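You operate a simulated robot arm through the tools that you are given. There is no shell and no other tool. Be economical: measure what you need, move in short steps, check, and stop when the job is done.

The job below is to be done with a simulated robot arm. You get a single attempt, and the scene is never put back.

TASK
Put two of the nozzles from the top of the packing table on the cream plate.
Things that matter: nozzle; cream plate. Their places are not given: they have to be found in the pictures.

It is judged by the outcome, as a careful person would: the job done as asked, and still so three seconds after it is handed in. It fails if anything else is knocked over, pushed out of place, dropped, spilled or broken.

THE ROBOT
A 6-joint arm with a two-finger parallel gripper, fixed in place. Base frame: the origin is at the foot of the arm, x ahead of it, y to its left, z up; the work surface is at about z = 0. Units: mm, degrees, N and s.
With the tool pointing down near the work surface it reaches from about 160 to 420 mm from the base axis. Its first joint turns from -66.0 to 66.0 degrees. Payload 1.57 kg.
The tool frame sits at the grasp point between the pads (the TCP): z along the fingers, y along the line on which they close. The tips reach 30 mm beyond it. The gripper opens to 80 mm. The fingers are 17 mm wide and 12 mm thick; the gripper's body (40 by 82 mm) begins 80 mm behind the TCP.
Orientation is that of the tool frame in the base frame, as a unit quaternion [x, y, z, w]. With the fingers straight down and closing along the base's y, the tool's x points along the base's -x, its y along +y and its z along -z.

THE INTERFACE
- The arm moves only by the tool servo_tool. Its argument "moves" is a list of rows, each a list of 7 numbers: the shift along the tool's x, y, z in mm, then the turn, a rotation vector about the tool's x, y, z in degrees, then the gripper command, from -1 (fully open) to 1 (shut), values between in proportion. In form: [[x, y, z, rx, ry, rz, jaw], ...]. A call has 1 to 20 rows; each row is the pose to reach, as a shift and turn from the pose commanded when the call began, along the tool's axes at that moment. A row lasts 0.2 s, in which the tool goes at most 50 mm and 8.6 degrees; a call with a longer step from one row to the next is refused whole, and so is a gripper value outside its range. Where a pose cannot be reached the arm comes as near as it can. A force on the tool above 40 N (or 10 N above the force at the start of the call, whichever is more), or a blocked arm, ends the call early, and 0.2 s more pass. The fingers move at their own pace (about 153 mm/s each) and stop on an object; they squeeze with about 42 N. The grip force told is the motor's: it shows also when the fingers shut on nothing. Time passes only in rows, and 0.2 s behind the last, so rows that repeat a pose let the fingers close. It gives the time, the measured TCP pose, the force on the tool (base axes), the opening and the grip force at its end, in the units of the frame above (readings bear some noise), and new pictures: "pictures" is both (left out), scene, wrist or none.
- Cameras (640 x 400 px; columns grow to the right, rows downward): "scene" is fixed at [44.6, -331.3, 431.1]; the picture's right is [0.76, -0.65, 0.00], its down [-0.41, -0.48, -0.77] and it looks along [0.50, 0.59, -0.64] (base axes); focal length 214 px, centre (320, 200). "wrist" rides on the gripper at [-32, 0, -78] in the tool frame; the picture's right is [0.00, -1.00, 0.00], its down [0.97, 0.00, -0.24] and it looks along [0.24, 0.00, 0.97] (tool axes); focal length 218 px, centre (320, 200).
- point_at(camera, pixels): for up to 12 pixels [column, row] of the newest picture of that camera ("zoom" is the newest enlarged one), the place [x, y, z] in the base frame of the surface seen there, good to about 3 mm, but the place of the scene camera against the robot may be out by one fixed shift of up to 25 mm in any direction. It takes no simulated time.
- zoom(camera, box): a new picture of the part [left, top, right, bottom] of that camera's present view, enlarged. It takes no simulated time.
- job_done(): hands the job in; it is judged then, once.

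Keep the steps short. Do not move on a guess: measure, check each grasp and each placing, and mend mistakes. In all there are 60 turns and 120 pictures (those below and enlarged ones count). Leave the gripper open and the arm clear of the work at the hand-in unless told otherwise, and finish with a single line.

The tools are called by a JSON object that holds its "fn" and its "kwargs". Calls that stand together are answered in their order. servo_tool: Moves the arm, as the interface text tells. Its arguments: {"type":"object","properties":{"moves":{"type":"array","items":{"type":"array","items":{"type":"number"}}},"pictures":{"type":"string","enum":["both","scene","wrist","none"]}},"required":["moves"]} The other tools are called the same way: point_at (camera, pixels) gives the place of the surface under pixels of a picture; zoom (camera, box) takes an enlarged picture of a part of a camera's view; job_done () hands the job in.

At the start:

```text
time: 0.0
position: [229.1, -14.4, 252.9]
ee_rot: [-0.001, 1.0, 0.0, 0.0]
wrist_force: [0.6, 0.0, 0.1]
gripper_width: 80.1
grip_force: 0.0
```

scene: 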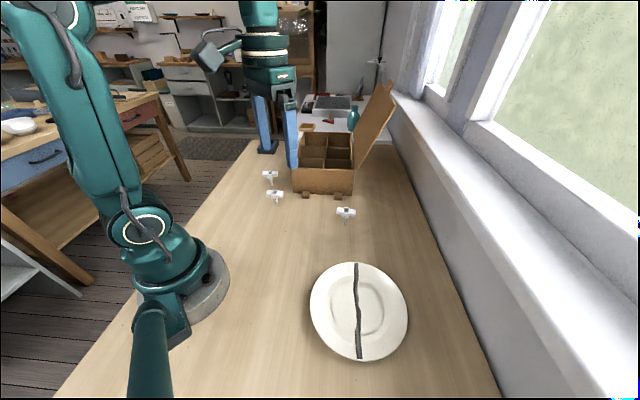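
wrist: 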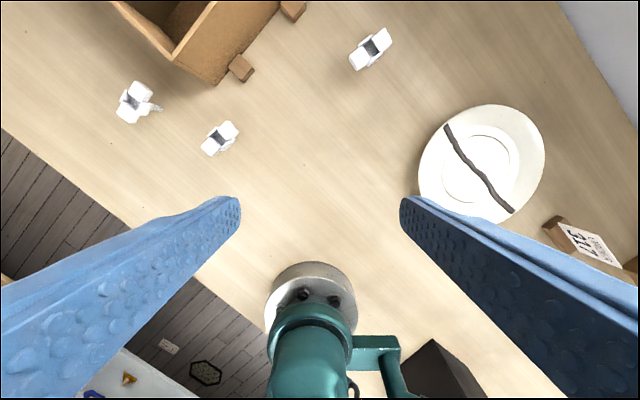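

I see three white nozzles and a cream plate with a dark stripe. I'll enlarge the views and measure.

{"fn": "zoom", "kwargs": {"camera": "scene", "box": [240, 150, 400, 250]}}

{"fn": "zoom", "kwargs": {"camera": "wrist", "box": [90, 10, 410, 210]}}

{"fn": "point_at", "kwargs": {"camera": "wrist", "pixels": [[371, 48], [220, 138], [134, 102], [357, 60], [385, 37], [210, 146], [231, 129], [482, 163], [440, 125], [510, 212], [541, 150], [300, 130]]}}

{"fn": "point_at", "kwargs": {"camera": "scene", "pixels": [[346, 212], [275, 195], [270, 176], [358, 310], [330, 100], [365, 240]]}}

```text
4.00 times, centred on (320, 200) of scene
```

zoom: 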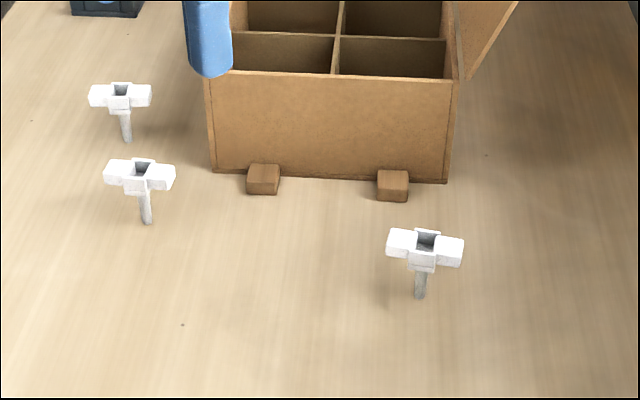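

```text
2.00 times, centred on (250, 110) of wrist
```

zoom: 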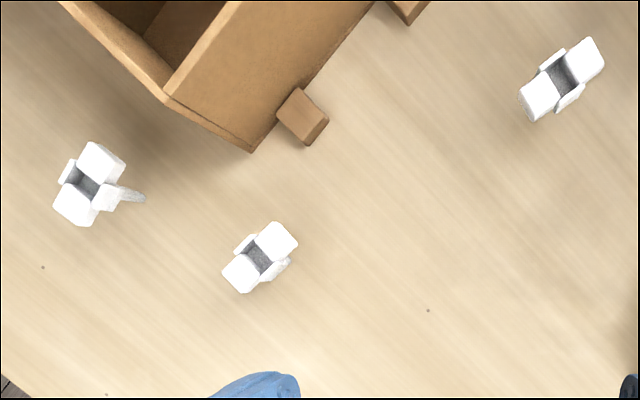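

```text
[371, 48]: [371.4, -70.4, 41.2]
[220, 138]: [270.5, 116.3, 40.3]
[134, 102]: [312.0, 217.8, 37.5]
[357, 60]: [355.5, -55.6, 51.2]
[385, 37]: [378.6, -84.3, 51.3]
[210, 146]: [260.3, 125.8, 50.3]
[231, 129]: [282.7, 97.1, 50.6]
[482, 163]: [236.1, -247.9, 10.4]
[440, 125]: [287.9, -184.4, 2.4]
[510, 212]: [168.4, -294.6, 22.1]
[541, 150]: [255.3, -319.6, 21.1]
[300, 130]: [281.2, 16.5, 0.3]
```

```text
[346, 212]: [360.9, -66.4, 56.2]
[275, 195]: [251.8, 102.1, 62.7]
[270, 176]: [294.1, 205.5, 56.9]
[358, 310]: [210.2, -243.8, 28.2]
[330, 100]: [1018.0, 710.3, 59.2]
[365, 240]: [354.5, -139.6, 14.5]
```

The nozzles are T-shaped, upright, with crossbars at z≈50. I'll measure the box near them, then view nozzle 2 (about 270, 112) from closer above.

{"fn": "point_at", "kwargs": {"camera": "wrist", "pixels": [[240, 68], [170, 55], [216, 84], [205, 5], [127, 20], [158, 108], [371, 46], [219, 136]]}}

{"fn": "servo_tool", "kwargs": {"moves": [[-12, 30, 28, 0, 0, 0, -1], [-22, 62, 55, 0, 0, 0, -1], [-32, 94, 80, 0, 0, 0, -1], [-41, 126, 103, 0, 0, 0, -1], [-41, 126, 103, 0, 0, 0, -1]]}}

```text
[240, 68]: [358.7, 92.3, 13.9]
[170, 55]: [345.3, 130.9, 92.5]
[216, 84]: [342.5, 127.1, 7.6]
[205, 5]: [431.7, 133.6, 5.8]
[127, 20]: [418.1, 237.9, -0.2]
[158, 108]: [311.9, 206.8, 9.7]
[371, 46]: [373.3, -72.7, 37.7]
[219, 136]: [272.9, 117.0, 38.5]
```

```text
time: 1.2
position: [269.5, 112.1, 148.6]
ee_rot: [0.0, 1.0, 0.0, 0.0]
wrist_force: [0.4, 0.4, 0.3]
gripper_width: 79.8
grip_force: 0.0
```

scene: 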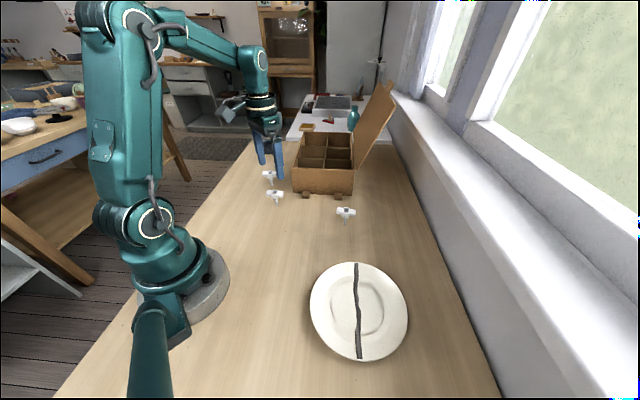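
wrist: 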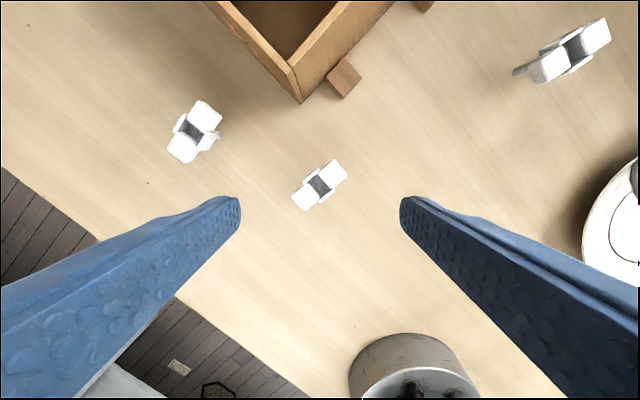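

Enlarging nozzle 2 at about (319,185).

{"fn": "zoom", "kwargs": {"camera": "wrist", "box": [240, 135, 400, 235]}}

{"fn": "point_at", "kwargs": {"camera": "zoom", "pixels": [[255, 255], [375, 145], [205, 243], [270, 300], [368, 97], [430, 165], [315, 200], [298, 170], [350, 232]]}}

```text
4.00 times, centred on (320, 185) of wrist
```

zoom: 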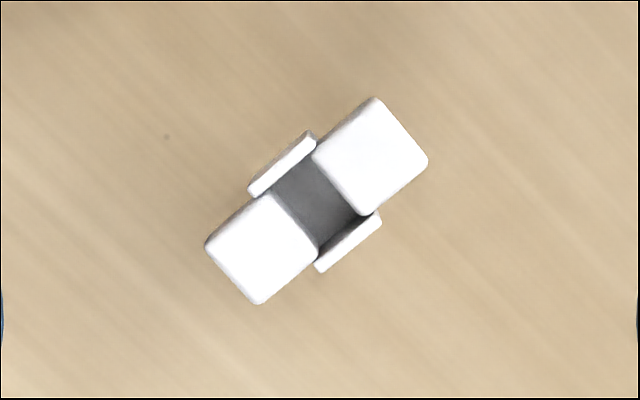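

```text
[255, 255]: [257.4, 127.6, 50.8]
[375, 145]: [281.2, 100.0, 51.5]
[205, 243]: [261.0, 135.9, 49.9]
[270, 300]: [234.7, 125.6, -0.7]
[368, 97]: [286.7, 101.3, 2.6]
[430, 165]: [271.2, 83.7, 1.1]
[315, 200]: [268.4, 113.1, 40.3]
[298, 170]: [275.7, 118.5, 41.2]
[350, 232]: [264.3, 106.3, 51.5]
```

Nozzle 2's centre is (269, 113), with the crossbar along -49°. I'll turn the tool 49° so the fingers close across the side flaps, lower part way and check.

{"fn": "servo_tool", "kwargs": {"moves": [[0.2, 0.4, 5, 0, 0, 8.2, -0.6], [0.4, 0.8, 10, 0, 0, 16.4, -0.4], [0.5, 1.2, 15, 0, 0, 24.6, -0.3], [0.5, 1.2, 20, 0, 0, 32.8, -0.3], [0.5, 1.2, 30, 0, 0, 41, -0.3], [0.5, 1.2, 45, 0, 0, 49.2, -0.3], [0.5, 1.2, 45, 0, 0, 49.2, -0.3]], "pictures": "wrist"}}

```text
time: 2.8
position: [267.6, 114.5, 103.7]
ee_rot: [0.416, 0.909, 0.001, 0.0]
wrist_force: [-1.2, 0.7, 0.5]
gripper_width: 51.9
grip_force: 0.1
```

wrist: 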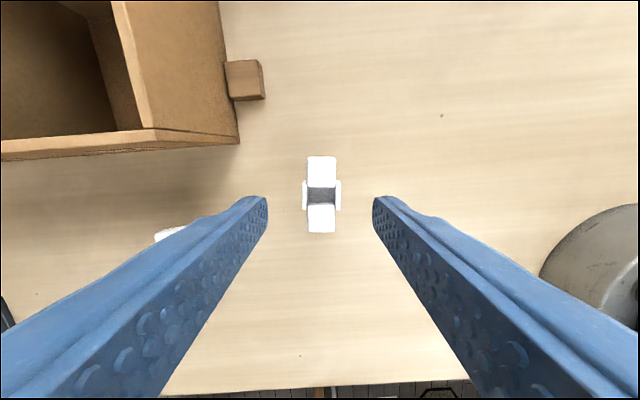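

Aligned. I'll measure the centre once more.

{"fn": "point_at", "kwargs": {"camera": "wrist", "pixels": [[321, 170], [321, 218], [305, 196], [337, 196], [321, 195], [180, 233]]}}

```text
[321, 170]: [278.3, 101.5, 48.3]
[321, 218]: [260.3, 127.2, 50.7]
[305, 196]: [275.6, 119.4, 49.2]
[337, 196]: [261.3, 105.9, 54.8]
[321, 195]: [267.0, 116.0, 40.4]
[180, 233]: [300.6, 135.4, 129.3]
```

Centre is within 2 mm. Going down to z≈43 and closing.

{"fn": "servo_tool", "kwargs": {"moves": [[-1.5, 0, 25, 0, 0, 0, -0.3], [-1.5, 0, 45, 0, 0, 0, -0.3], [-1.5, 0, 60.5, 0, 0, 0, -0.3], [-1.5, 0, 60.5, 0, 0, 0, -0.3], [-1.5, 0, 60.5, 0, 0, 0, 0.3], [-1.5, 0, 60.5, 0, 0, 0, 1], [-1.5, 0, 60.5, 0, 0, 0, 1]]}}

```text
time: 4.4
position: [268.8, 113.2, 44.5]
ee_rot: [0.415, 0.91, -0.001, -0.001]
wrist_force: [-0.1, 0.4, 0.3]
gripper_width: 22.7
grip_force: 35.5
```

scene: 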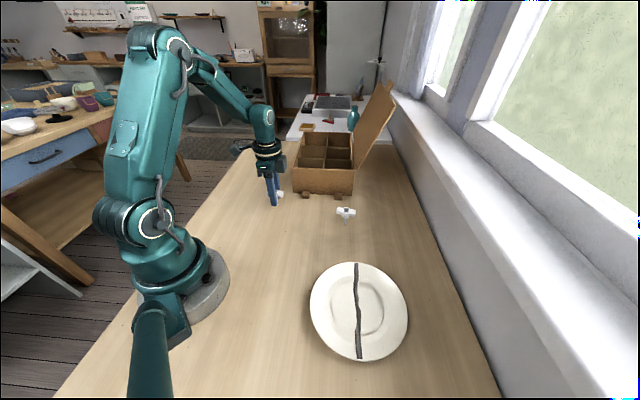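
wrist: 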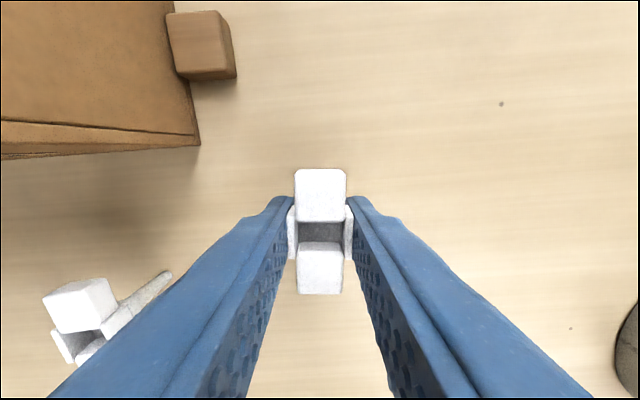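

Gripped at 22.7 mm. Lifting it straight up, then carrying it toward the plate at z≈155.

{"fn": "servo_tool", "kwargs": {"moves": [[0, 0, -25, 0, 0, 0, 1], [0, 0, -65, 0, 0, 0, 1], [0, 0, -110, 0, 0, 0, 1], [-27, -28, -110, 0, 0, 0, 1], [-54, -56, -110, 0, 0, 0, 1], [-81, -84, -110, 0, 0, 0, 1], [-108, -112, -110, 0, 0, 0, 1], [-135, -140, -110, 0, 0, 0, 1], [-162, -168, -110, 0, 0, 0, 1], [-189, -196, -110, 0, 0, 0, 1], [-218, -226, -110, 0, 0, 0, 1], [-218, -226, -110, 0, 0, 0, 1]]}}

```text
time: 7.0
position: [240.4, -203.7, 155.5]
ee_rot: [0.416, 0.909, 0.0, 0.0]
wrist_force: [-0.5, -0.2, 0.3]
gripper_width: 22.6
grip_force: 34.4
```

scene: 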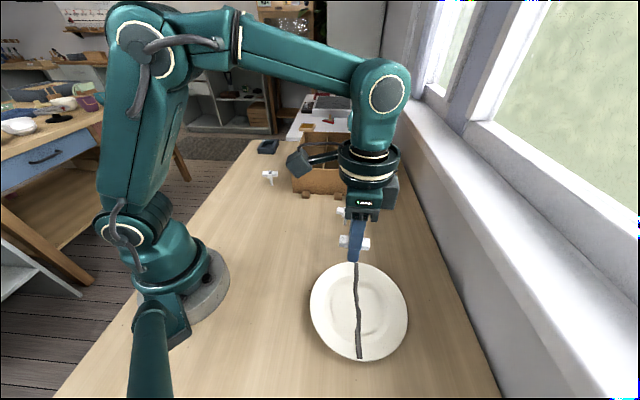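
wrist: 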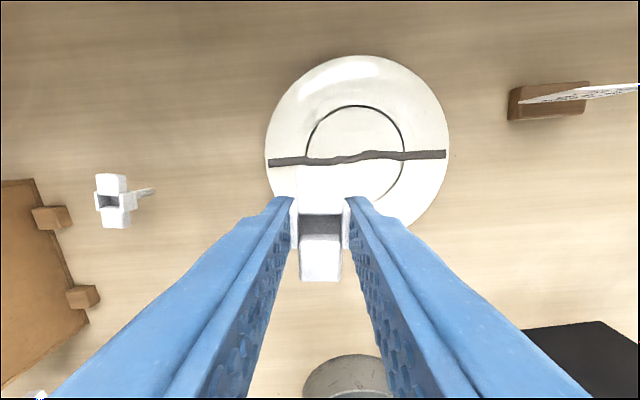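

Still held. Measuring the plate: well, rim and edges.

{"fn": "point_at", "kwargs": {"camera": "wrist", "pixels": [[356, 135], [356, 170], [330, 145], [385, 145], [310, 152], [401, 152], [356, 108], [270, 155], [444, 150], [355, 62], [430, 100], [290, 100]]}}

```text
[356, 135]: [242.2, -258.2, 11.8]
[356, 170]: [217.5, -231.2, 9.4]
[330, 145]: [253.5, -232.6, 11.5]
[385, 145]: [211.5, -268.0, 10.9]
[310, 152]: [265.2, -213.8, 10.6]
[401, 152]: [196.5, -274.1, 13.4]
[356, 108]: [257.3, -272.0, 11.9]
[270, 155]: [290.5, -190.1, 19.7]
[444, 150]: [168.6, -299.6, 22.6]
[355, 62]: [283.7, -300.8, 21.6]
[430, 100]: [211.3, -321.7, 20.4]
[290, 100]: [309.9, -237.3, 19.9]
```

Well floor z≈11, centre ≈(231,-244), radius ≈45. First nozzle goes at (248.6,-264.4), leaving room for the second. Moving over it and down to z≈70 for now.

{"fn": "servo_tool", "kwargs": {"moves": [[-25, -17, 0, 0, 0, 0, 1], [-51.3, -33.4, 0, 0, 0, 0, 1], [-51.3, -33.4, 30, 0, 0, 0, 1], [-51.3, -33.4, 60, 0, 0, 0, 1], [-51.3, -33.4, 85, 0, 0, 0, 1], [-51.3, -33.4, 85, 0, 0, 0, 1]]}}

```text
time: 8.4
position: [248.0, -259.4, 70.9]
ee_rot: [0.415, 0.91, -0.001, -0.001]
wrist_force: [-0.2, -0.4, -0.1]
gripper_width: 22.5
grip_force: 35.5
```

scene: 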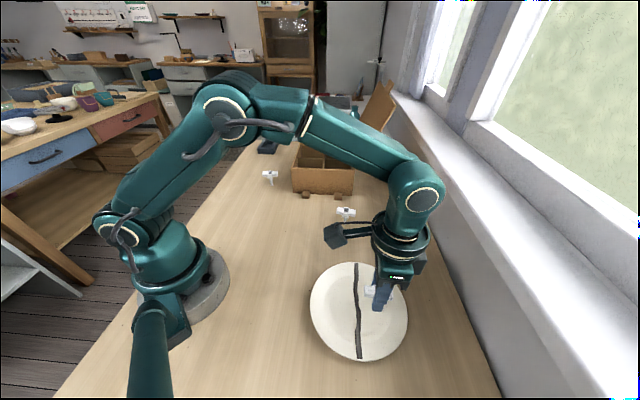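
wrist: 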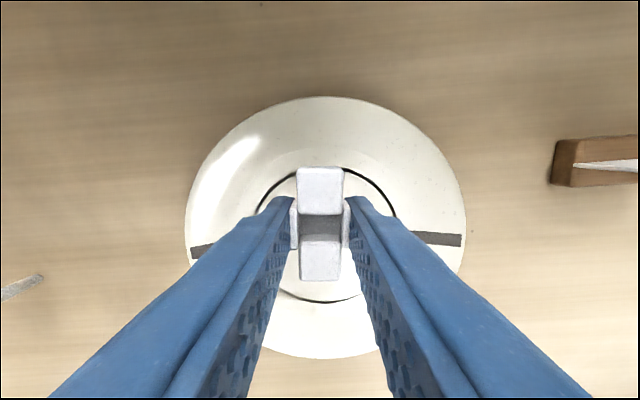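

Well placed. Lowering 12 mm, then reading the force.

{"fn": "servo_tool", "kwargs": {"moves": [[0, 0, 6, 0, 0, 0, 1], [0, 0, 10, 0, 0, 0, 1], [0, 0, 12, 0, 0, 0, 1], [0, 0, 12, 0, 0, 0, 1]], "pictures": "none"}}

```text
time: 9.4
position: [250.5, -262.6, 59.6]
ee_rot: [0.416, 0.909, -0.002, 0.003]
wrist_force: [-1.6, -1.9, 34.6]
gripper_width: 22.1
grip_force: 34.8
```

It touched down at z≈59.6 with a 35 N force. Easing up 2 mm.

{"fn": "servo_tool", "kwargs": {"moves": [[0, 0, -1.5, 0, 0, 0, 1], [0, 0, -2, 0, 0, 0, 1], [0, 0, -2, 0, 0, 0, 1]]}}

```text
time: 10.2
position: [249.5, -260.0, 60.0]
ee_rot: [0.417, 0.909, 0.001, -0.002]
wrist_force: [1.7, 0.1, 4.4]
gripper_width: 22.7
grip_force: 35.2
```

scene: 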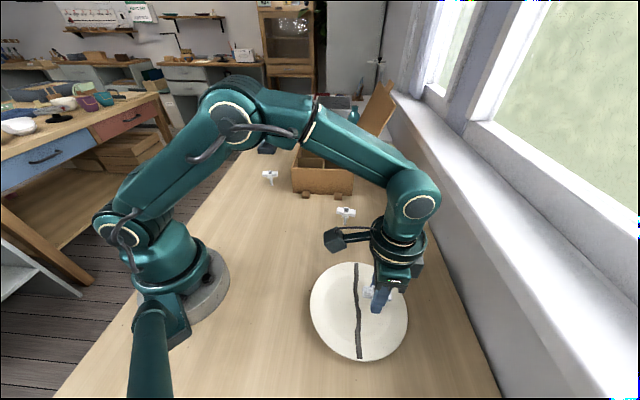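
wrist: 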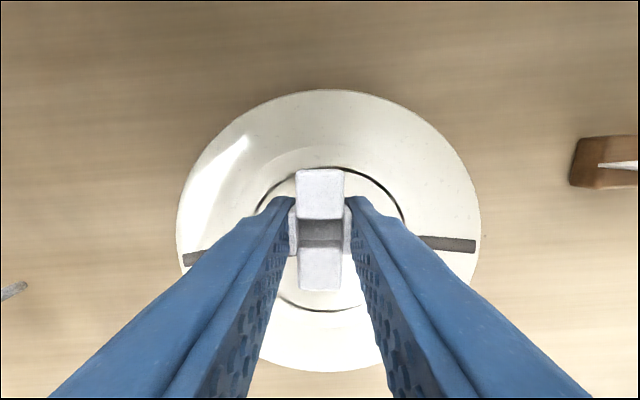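

Light contact (4 N). Opening slowly, part way.

{"fn": "servo_tool", "kwargs": {"moves": [[0, 0, 0, 0, 0, 0, 0.35], [0, 0, 0, 0, 0, 0, 0.2], [0, 0, 0, 0, 0, 0, 0], [0, 0, 0, 0, 0, 0, -0.2], [0, 0, 0, 0, 0, 0, -0.2]]}}

```text
time: 11.4
position: [248.7, -261.7, 60.4]
ee_rot: [0.415, 0.91, -0.001, 0.0]
wrist_force: [-0.3, -0.3, 0.8]
gripper_width: 48.1
grip_force: 0.0
```

scene: 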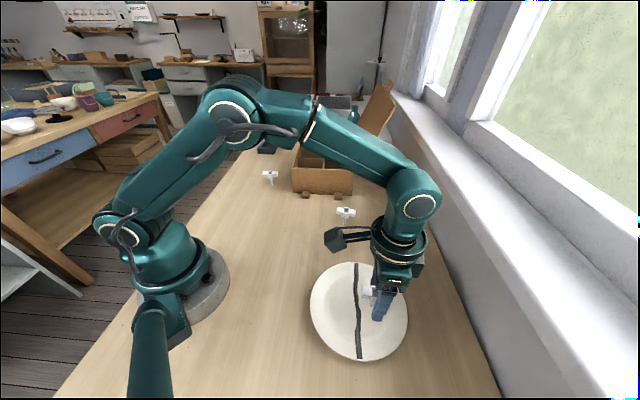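
wrist: 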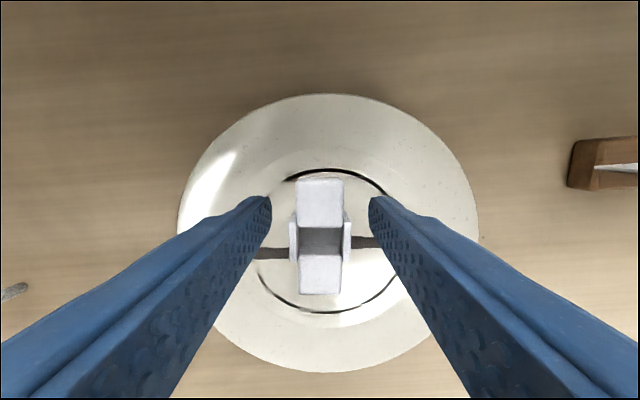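

Nozzle stands on the plate. Rising straight up, then crossing to above nozzle 1 (~367,-70).

{"fn": "servo_tool", "kwargs": {"moves": [[0, 0, -20, 0, 0, 0, -0.2], [0, 0, -55, 0, 0, 0, -0.2], [0, 0, -95, 0, 0, 0, -0.2], [12, 36, -95, 0, 0, 0, -0.3], [24, 72, -95, 0, 0, 0, -0.3], [36, 108, -95, 0, 0, 0, -0.3], [49, 144, -95, 0, 0, 0, -0.3], [62, 180, -90, 0, 0, 0, -0.3], [74, 213.6, -70, 0, 0, 0, -0.3], [74, 213.6, -50, 0, 0, 0, -0.3], [74, 213.6, -50, 0, 0, 0, -0.3]]}}

```text
time: 13.8
position: [362.6, -63.4, 106.1]
ee_rot: [0.416, 0.909, 0.001, 0.0]
wrist_force: [-0.2, -0.5, -0.6]
gripper_width: 52.0
grip_force: 0.1
```

scene: 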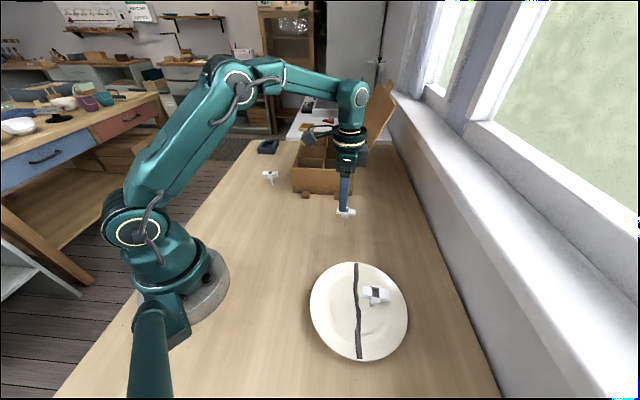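
wrist: 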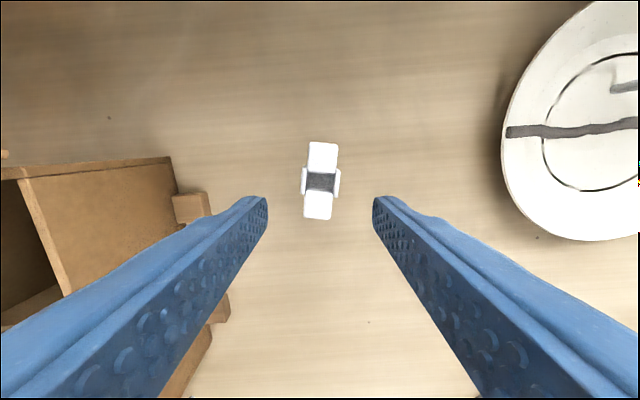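

Above nozzle 1. I'll check the placed nozzle and measure this one.

{"fn": "zoom", "kwargs": {"camera": "scene", "box": [300, 250, 420, 370]}}

{"fn": "point_at", "kwargs": {"camera": "wrist", "pixels": [[323, 157], [318, 207], [304, 180], [338, 183], [325, 145], [317, 217], [182, 208]]}}

{"fn": "point_at", "kwargs": {"camera": "scene", "pixels": [[370, 293], [387, 297], [374, 303], [365, 300]]}}

```text
3.33 times, centred on (360, 310) of scene
```

zoom: 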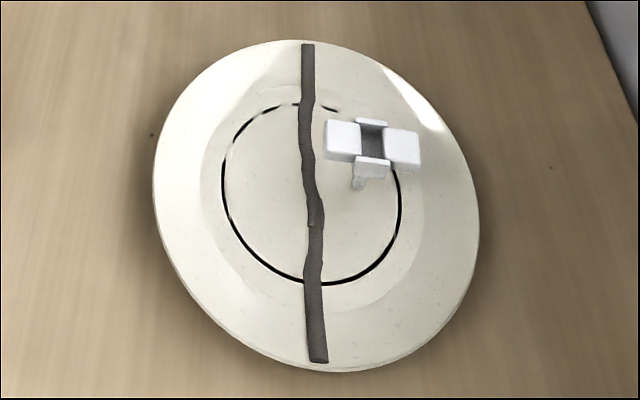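

```text
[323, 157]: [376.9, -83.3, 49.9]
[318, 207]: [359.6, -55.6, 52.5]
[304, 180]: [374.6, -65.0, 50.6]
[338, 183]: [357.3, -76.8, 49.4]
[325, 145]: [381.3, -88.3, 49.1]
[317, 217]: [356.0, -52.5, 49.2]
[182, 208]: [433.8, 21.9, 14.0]
```

```text
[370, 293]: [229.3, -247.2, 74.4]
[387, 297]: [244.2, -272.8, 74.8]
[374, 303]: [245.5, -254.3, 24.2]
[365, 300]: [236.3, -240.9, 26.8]
```

The first nozzle stands upright in the well. Nozzle 1's centre is (367.5,-70.5), its bar at about -55°. I'll correct yaw by 5.7° and position, descending to z≈75, then check.

{"fn": "servo_tool", "kwargs": {"moves": [[-8.6, -0.9, 0, 0, 0, 5.7, -0.3], [-8.6, -0.9, 15, 0, 0, 5.7, -0.3], [-8.6, -0.9, 27, 0, 0, 5.7, -0.3], [-8.6, -0.9, 27, 0, 0, 5.7, -0.3]], "pictures": "wrist"}}

```text
time: 14.8
position: [366.7, -72.8, 83.0]
ee_rot: [0.46, 0.888, 0.0, -0.001]
wrist_force: [-0.2, -0.2, 0.6]
gripper_width: 51.7
grip_force: 0.0
```

wrist: 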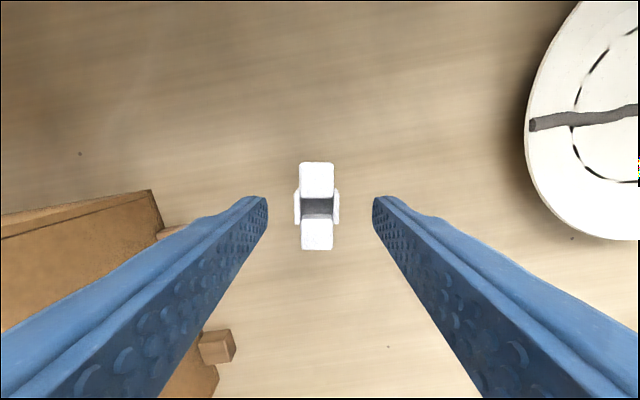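

Yaw is matched; nozzle centre is ~1.5 mm left of the fingers' centre. Correcting, descending to z≈44 and closing.

{"fn": "servo_tool", "kwargs": {"moves": [[0.5, 1.5, 10, 0, 0, 0, -0.3], [0.5, 1.5, 25, 0, 0, 0, -0.3], [0.5, 1.5, 38.5, 0, 0, 0, -0.3], [0.5, 1.5, 38.5, 0, 0, 0, -0.3], [0.5, 1.5, 38.5, 0, 0, 0, 0.3], [0.5, 1.5, 38.5, 0, 0, 0, 1], [0.5, 1.5, 38.5, 0, 0, 0, 1]]}}

```text
time: 16.4
position: [370.8, -71.6, 43.8]
ee_rot: [0.459, 0.888, -0.001, 0.0]
wrist_force: [-0.8, 0.2, -0.6]
gripper_width: 22.9
grip_force: 35.3
```

scene: 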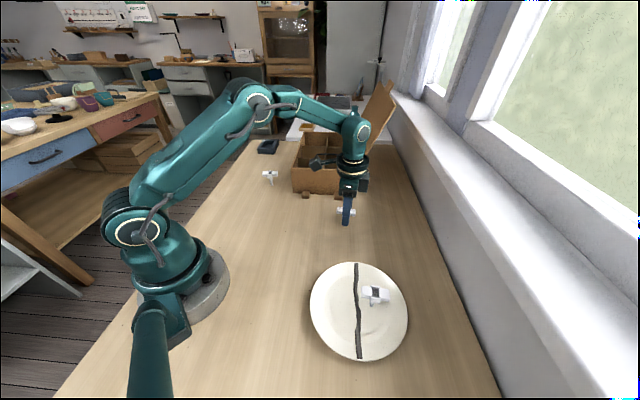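
wrist: 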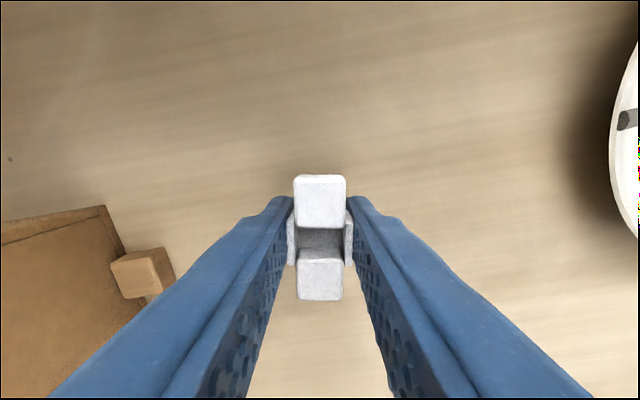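

Gripped at 22.9 mm. Lifting and carrying over (212,-222), squaring yaw to the first nozzle.

{"fn": "servo_tool", "kwargs": {"moves": [[0, 0, -25, 0, 0, 0, 1], [0, 0, -65, 0, 0, 0, 1], [0, 0, -110, 0, 0, 0, 1], [-5, -36, -110, 0, 0, -2, 1], [-10, -72, -110, 0, 0, -4, 1], [-15, -108, -110, 0, 0, -5.7, 1], [-20, -144, -110, 0, 0, -5.7, 1], [-25, -180, -110, 0, 0, -5.7, 1], [-30.9, -216.5, -110, 0, 0, -5.7, 1], [-30.9, -216.5, -110, 0, 0, -5.7, 1], [-30.9, -216.5, -110, 0, 0, -5.7, 1]]}}

```text
time: 18.8
position: [207.9, -220.1, 155.9]
ee_rot: [0.416, 0.909, -0.001, -0.001]
wrist_force: [0.7, 0.3, 0.0]
gripper_width: 22.8
grip_force: 34.6
```

scene: 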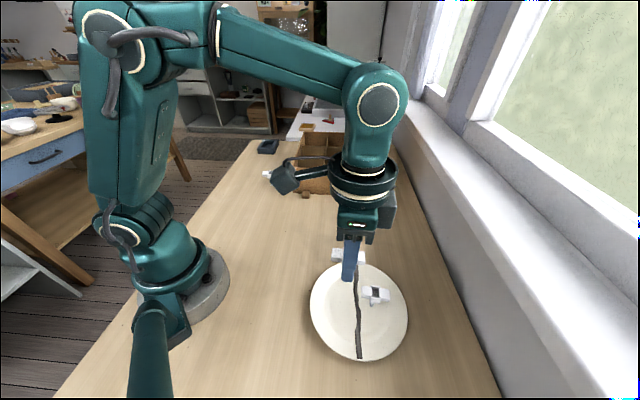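
wrist: 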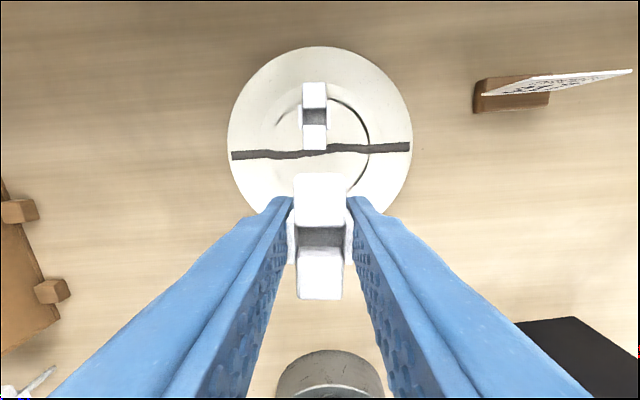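

Measuring the standing nozzle and the well from here.

{"fn": "point_at", "kwargs": {"camera": "wrist", "pixels": [[314, 93], [314, 138], [314, 147], [367, 150], [276, 160], [355, 170], [235, 155], [409, 147], [320, 52], [360, 185]]}}

```text
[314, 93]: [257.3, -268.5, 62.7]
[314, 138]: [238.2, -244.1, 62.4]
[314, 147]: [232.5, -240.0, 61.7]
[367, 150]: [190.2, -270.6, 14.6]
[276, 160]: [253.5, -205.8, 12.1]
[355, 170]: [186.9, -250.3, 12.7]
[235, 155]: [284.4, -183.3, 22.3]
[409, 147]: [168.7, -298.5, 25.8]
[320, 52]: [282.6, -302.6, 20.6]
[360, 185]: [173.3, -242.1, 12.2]
```

Bars will clear with ~8 mm and the spot is in the well. Lowering to z≈66.

{"fn": "servo_tool", "kwargs": {"moves": [[2, 0, 25, 0, 0, 0, 1], [2, 0, 50, 0, 0, 0, 1], [2, 0, 75, 0, 0, 0, 1], [2, 0, 89, 0, 0, 0, 1], [2, 0, 89, 0, 0, 0, 1]]}}

```text
time: 20.0
position: [208.6, -219.3, 64.4]
ee_rot: [0.415, 0.91, -0.001, 0.0]
wrist_force: [-0.5, -0.1, 0.0]
gripper_width: 22.9
grip_force: 35.3
```

scene: 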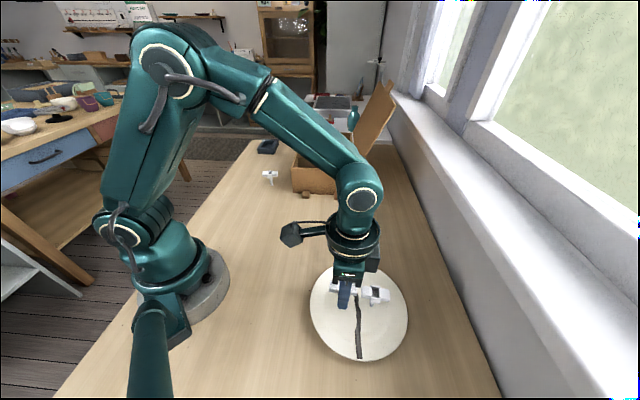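
wrist: 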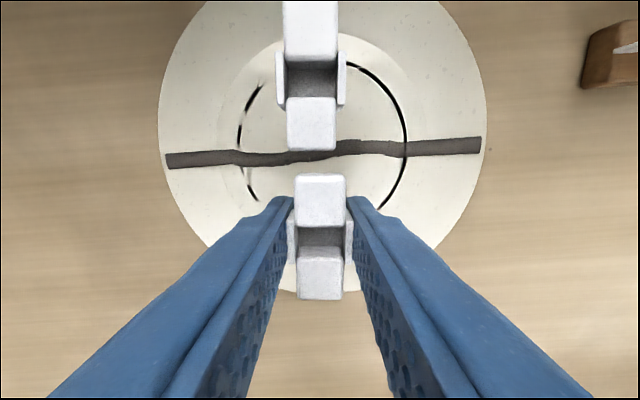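

Clear gap between them (rows 150–173). Lowering in small steps.

{"fn": "servo_tool", "kwargs": {"moves": [[0, 0, 1.5, 0, 0, 0, 1], [0, 0, 3, 0, 0, 0, 1], [0, 0, 4, 0, 0, 0, 1], [0, 0, 4, 0, 0, 0, 1]], "pictures": "none"}}

```text
time: 21.0
position: [209.3, -221.0, 61.3]
ee_rot: [0.415, 0.91, -0.001, -0.001]
wrist_force: [-0.2, 0.6, -0.2]
gripper_width: 22.7
grip_force: 35.7
```

No contact yet at z 61.3; a little further.

{"fn": "servo_tool", "kwargs": {"moves": [[0, 0, 1, 0, 0, 0, 1], [0, 0, 2, 0, 0, 0, 1], [0, 0, 2, 0, 0, 0, 1]], "pictures": "none"}}

```text
time: 21.8
position: [208.7, -218.4, 59.7]
ee_rot: [0.416, 0.91, -0.001, 0.0]
wrist_force: [-0.2, 0.5, 0.3]
gripper_width: 22.6
grip_force: 35.1
```

{"fn": "servo_tool", "kwargs": {"moves": [[0, 0, 1, 0, 0, 0, 1], [0, 0, 1.5, 0, 0, 0, 1], [0, 0, 1.5, 0, 0, 0, 1]], "pictures": "none"}}

```text
time: 22.6
position: [207.8, -218.6, 57.1]
ee_rot: [0.416, 0.91, -0.001, -0.001]
wrist_force: [0.0, 0.1, 0.1]
gripper_width: 23.0
grip_force: 34.7
```

Still no contact at about z 57; continuing by 1 mm steps.

{"fn": "servo_tool", "kwargs": {"moves": [[0, 0, 0.5, 0, 0, 0, 1], [0, 0, 1, 0, 0, 0, 1], [0, 0, 1, 0, 0, 0, 1]], "pictures": "none"}}

```text
time: 23.4
position: [208.7, -219.1, 55.4]
ee_rot: [0.415, 0.91, -0.001, -0.001]
wrist_force: [0.7, -0.4, 0.5]
gripper_width: 22.7
grip_force: 34.9
```

{"fn": "servo_tool", "kwargs": {"moves": [[0, 0, 0.5, 0, 0, 0, 1], [0, 0, 1, 0, 0, 0, 1], [0, 0, 1, 0, 0, 0, 1]]}}

```text
time: 24.2
position: [208.0, -219.0, 54.1]
ee_rot: [0.415, 0.91, -0.001, -0.001]
wrist_force: [-0.1, 0.1, 0.7]
gripper_width: 22.9
grip_force: 35.3
```

scene: 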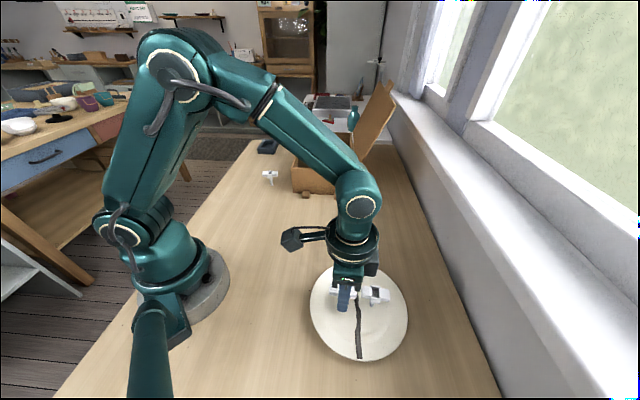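
wrist: 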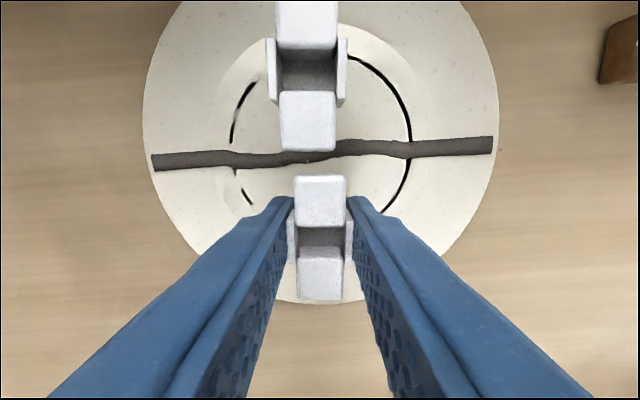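

Tops are nearly level, so contact must be close. Another small step.

{"fn": "servo_tool", "kwargs": {"moves": [[0, 0, 0.6, 0, 0, 0, 1], [0, 0, 1.2, 0, 0, 0, 1], [0, 0, 1.2, 0, 0, 0, 1]], "pictures": "none"}}

{"fn": "zoom", "kwargs": {"camera": "scene", "box": [300, 250, 420, 370]}}

```text
time: 25.0
position: [208.7, -219.4, 54.5]
ee_rot: [0.415, 0.91, 0.0, 0.002]
wrist_force: [-1.3, 2.9, 19.9]
gripper_width: 22.8
grip_force: 34.8
```

```text
3.33 times, centred on (360, 310) of scene
```

zoom: 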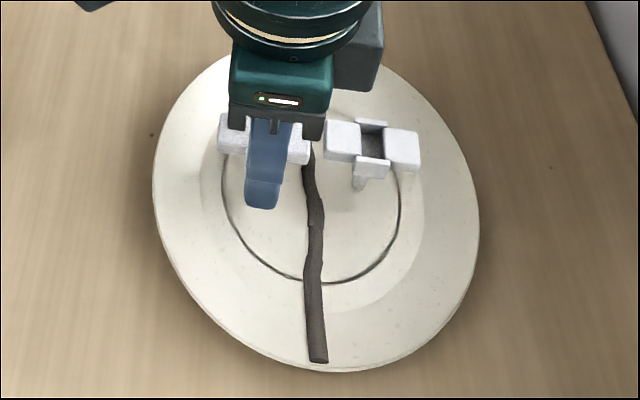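

Contact (20 N). Easing up 0.8 mm, then opening slowly.

{"fn": "servo_tool", "kwargs": {"moves": [[0, 0, -0.8, 0, 0, 0, 1], [0, 0, -0.8, 0, 0, 0, 1], [0, 0, -0.8, 0, 0, 0, 0.35], [0, 0, -0.8, 0, 0, 0, 0.2], [0, 0, -0.8, 0, 0, 0, 0], [0, 0, -0.8, 0, 0, 0, -0.2], [0, 0, -0.8, 0, 0, 0, -0.2]], "pictures": "wrist"}}

```text
time: 26.6
position: [208.0, -220.0, 52.6]
ee_rot: [0.416, 0.909, -0.001, 0.0]
wrist_force: [-0.4, 0.1, 0.1]
gripper_width: 47.9
grip_force: 0.1
```

wrist: 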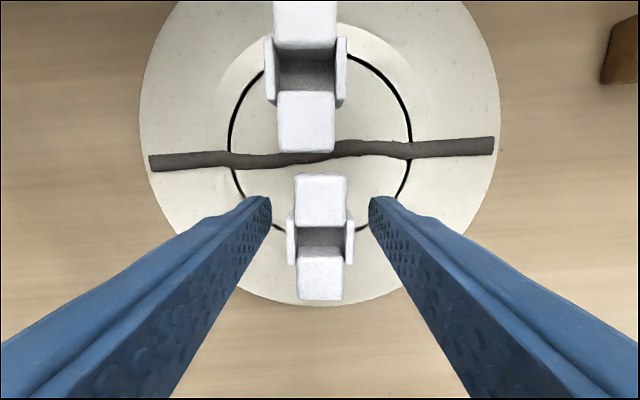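

Both stand. Rising straight up and moving back away from the plate.

{"fn": "servo_tool", "kwargs": {"moves": [[0, 0, -15, 0, 0, 0, -0.2], [0, 0, -50, 0, 0, 0, -0.2], [0, 0, -95, 0, 0, 0, -0.2], [0, 0, -140, 0, 0, 0, -0.2], [30, 35, -140, 0, 0, 0, -1], [60, 70, -140, 0, 0, 0, -1], [90, 105, -140, 0, 0, 0, -1], [90, 105, -140, 0, 0, 0, -1]]}}

{"fn": "zoom", "kwargs": {"camera": "scene", "box": [300, 250, 420, 370]}}

```text
time: 28.4
position: [224.9, -80.5, 192.7]
ee_rot: [0.416, 0.909, -0.001, -0.001]
wrist_force: [-0.5, 0.0, -0.4]
gripper_width: 80.2
grip_force: 0.1
```

scene: 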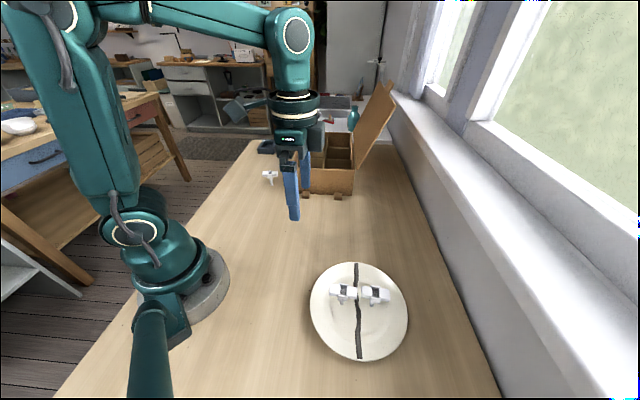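
wrist: 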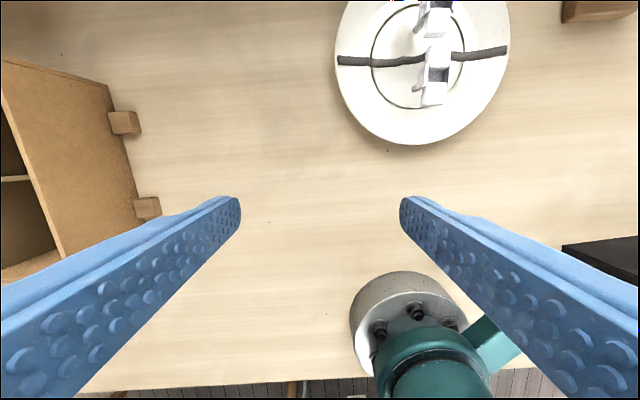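

```text
3.33 times, centred on (360, 310) of scene
```

zoom: 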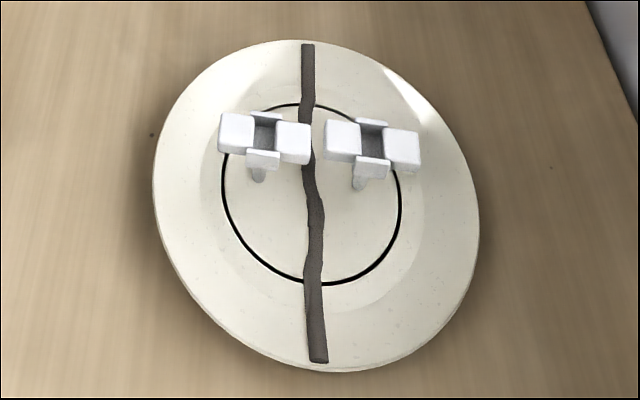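

Both nozzles stand on the plate, the third nozzle and the box haven't moved, and the arm is clear with the gripper open. Handing in.

{"fn": "job_done", "kwargs": {}}

```text
The job is handed in.
```

Two nozzles from the packing table are standing upright on the cream plate, and the job is handed in.
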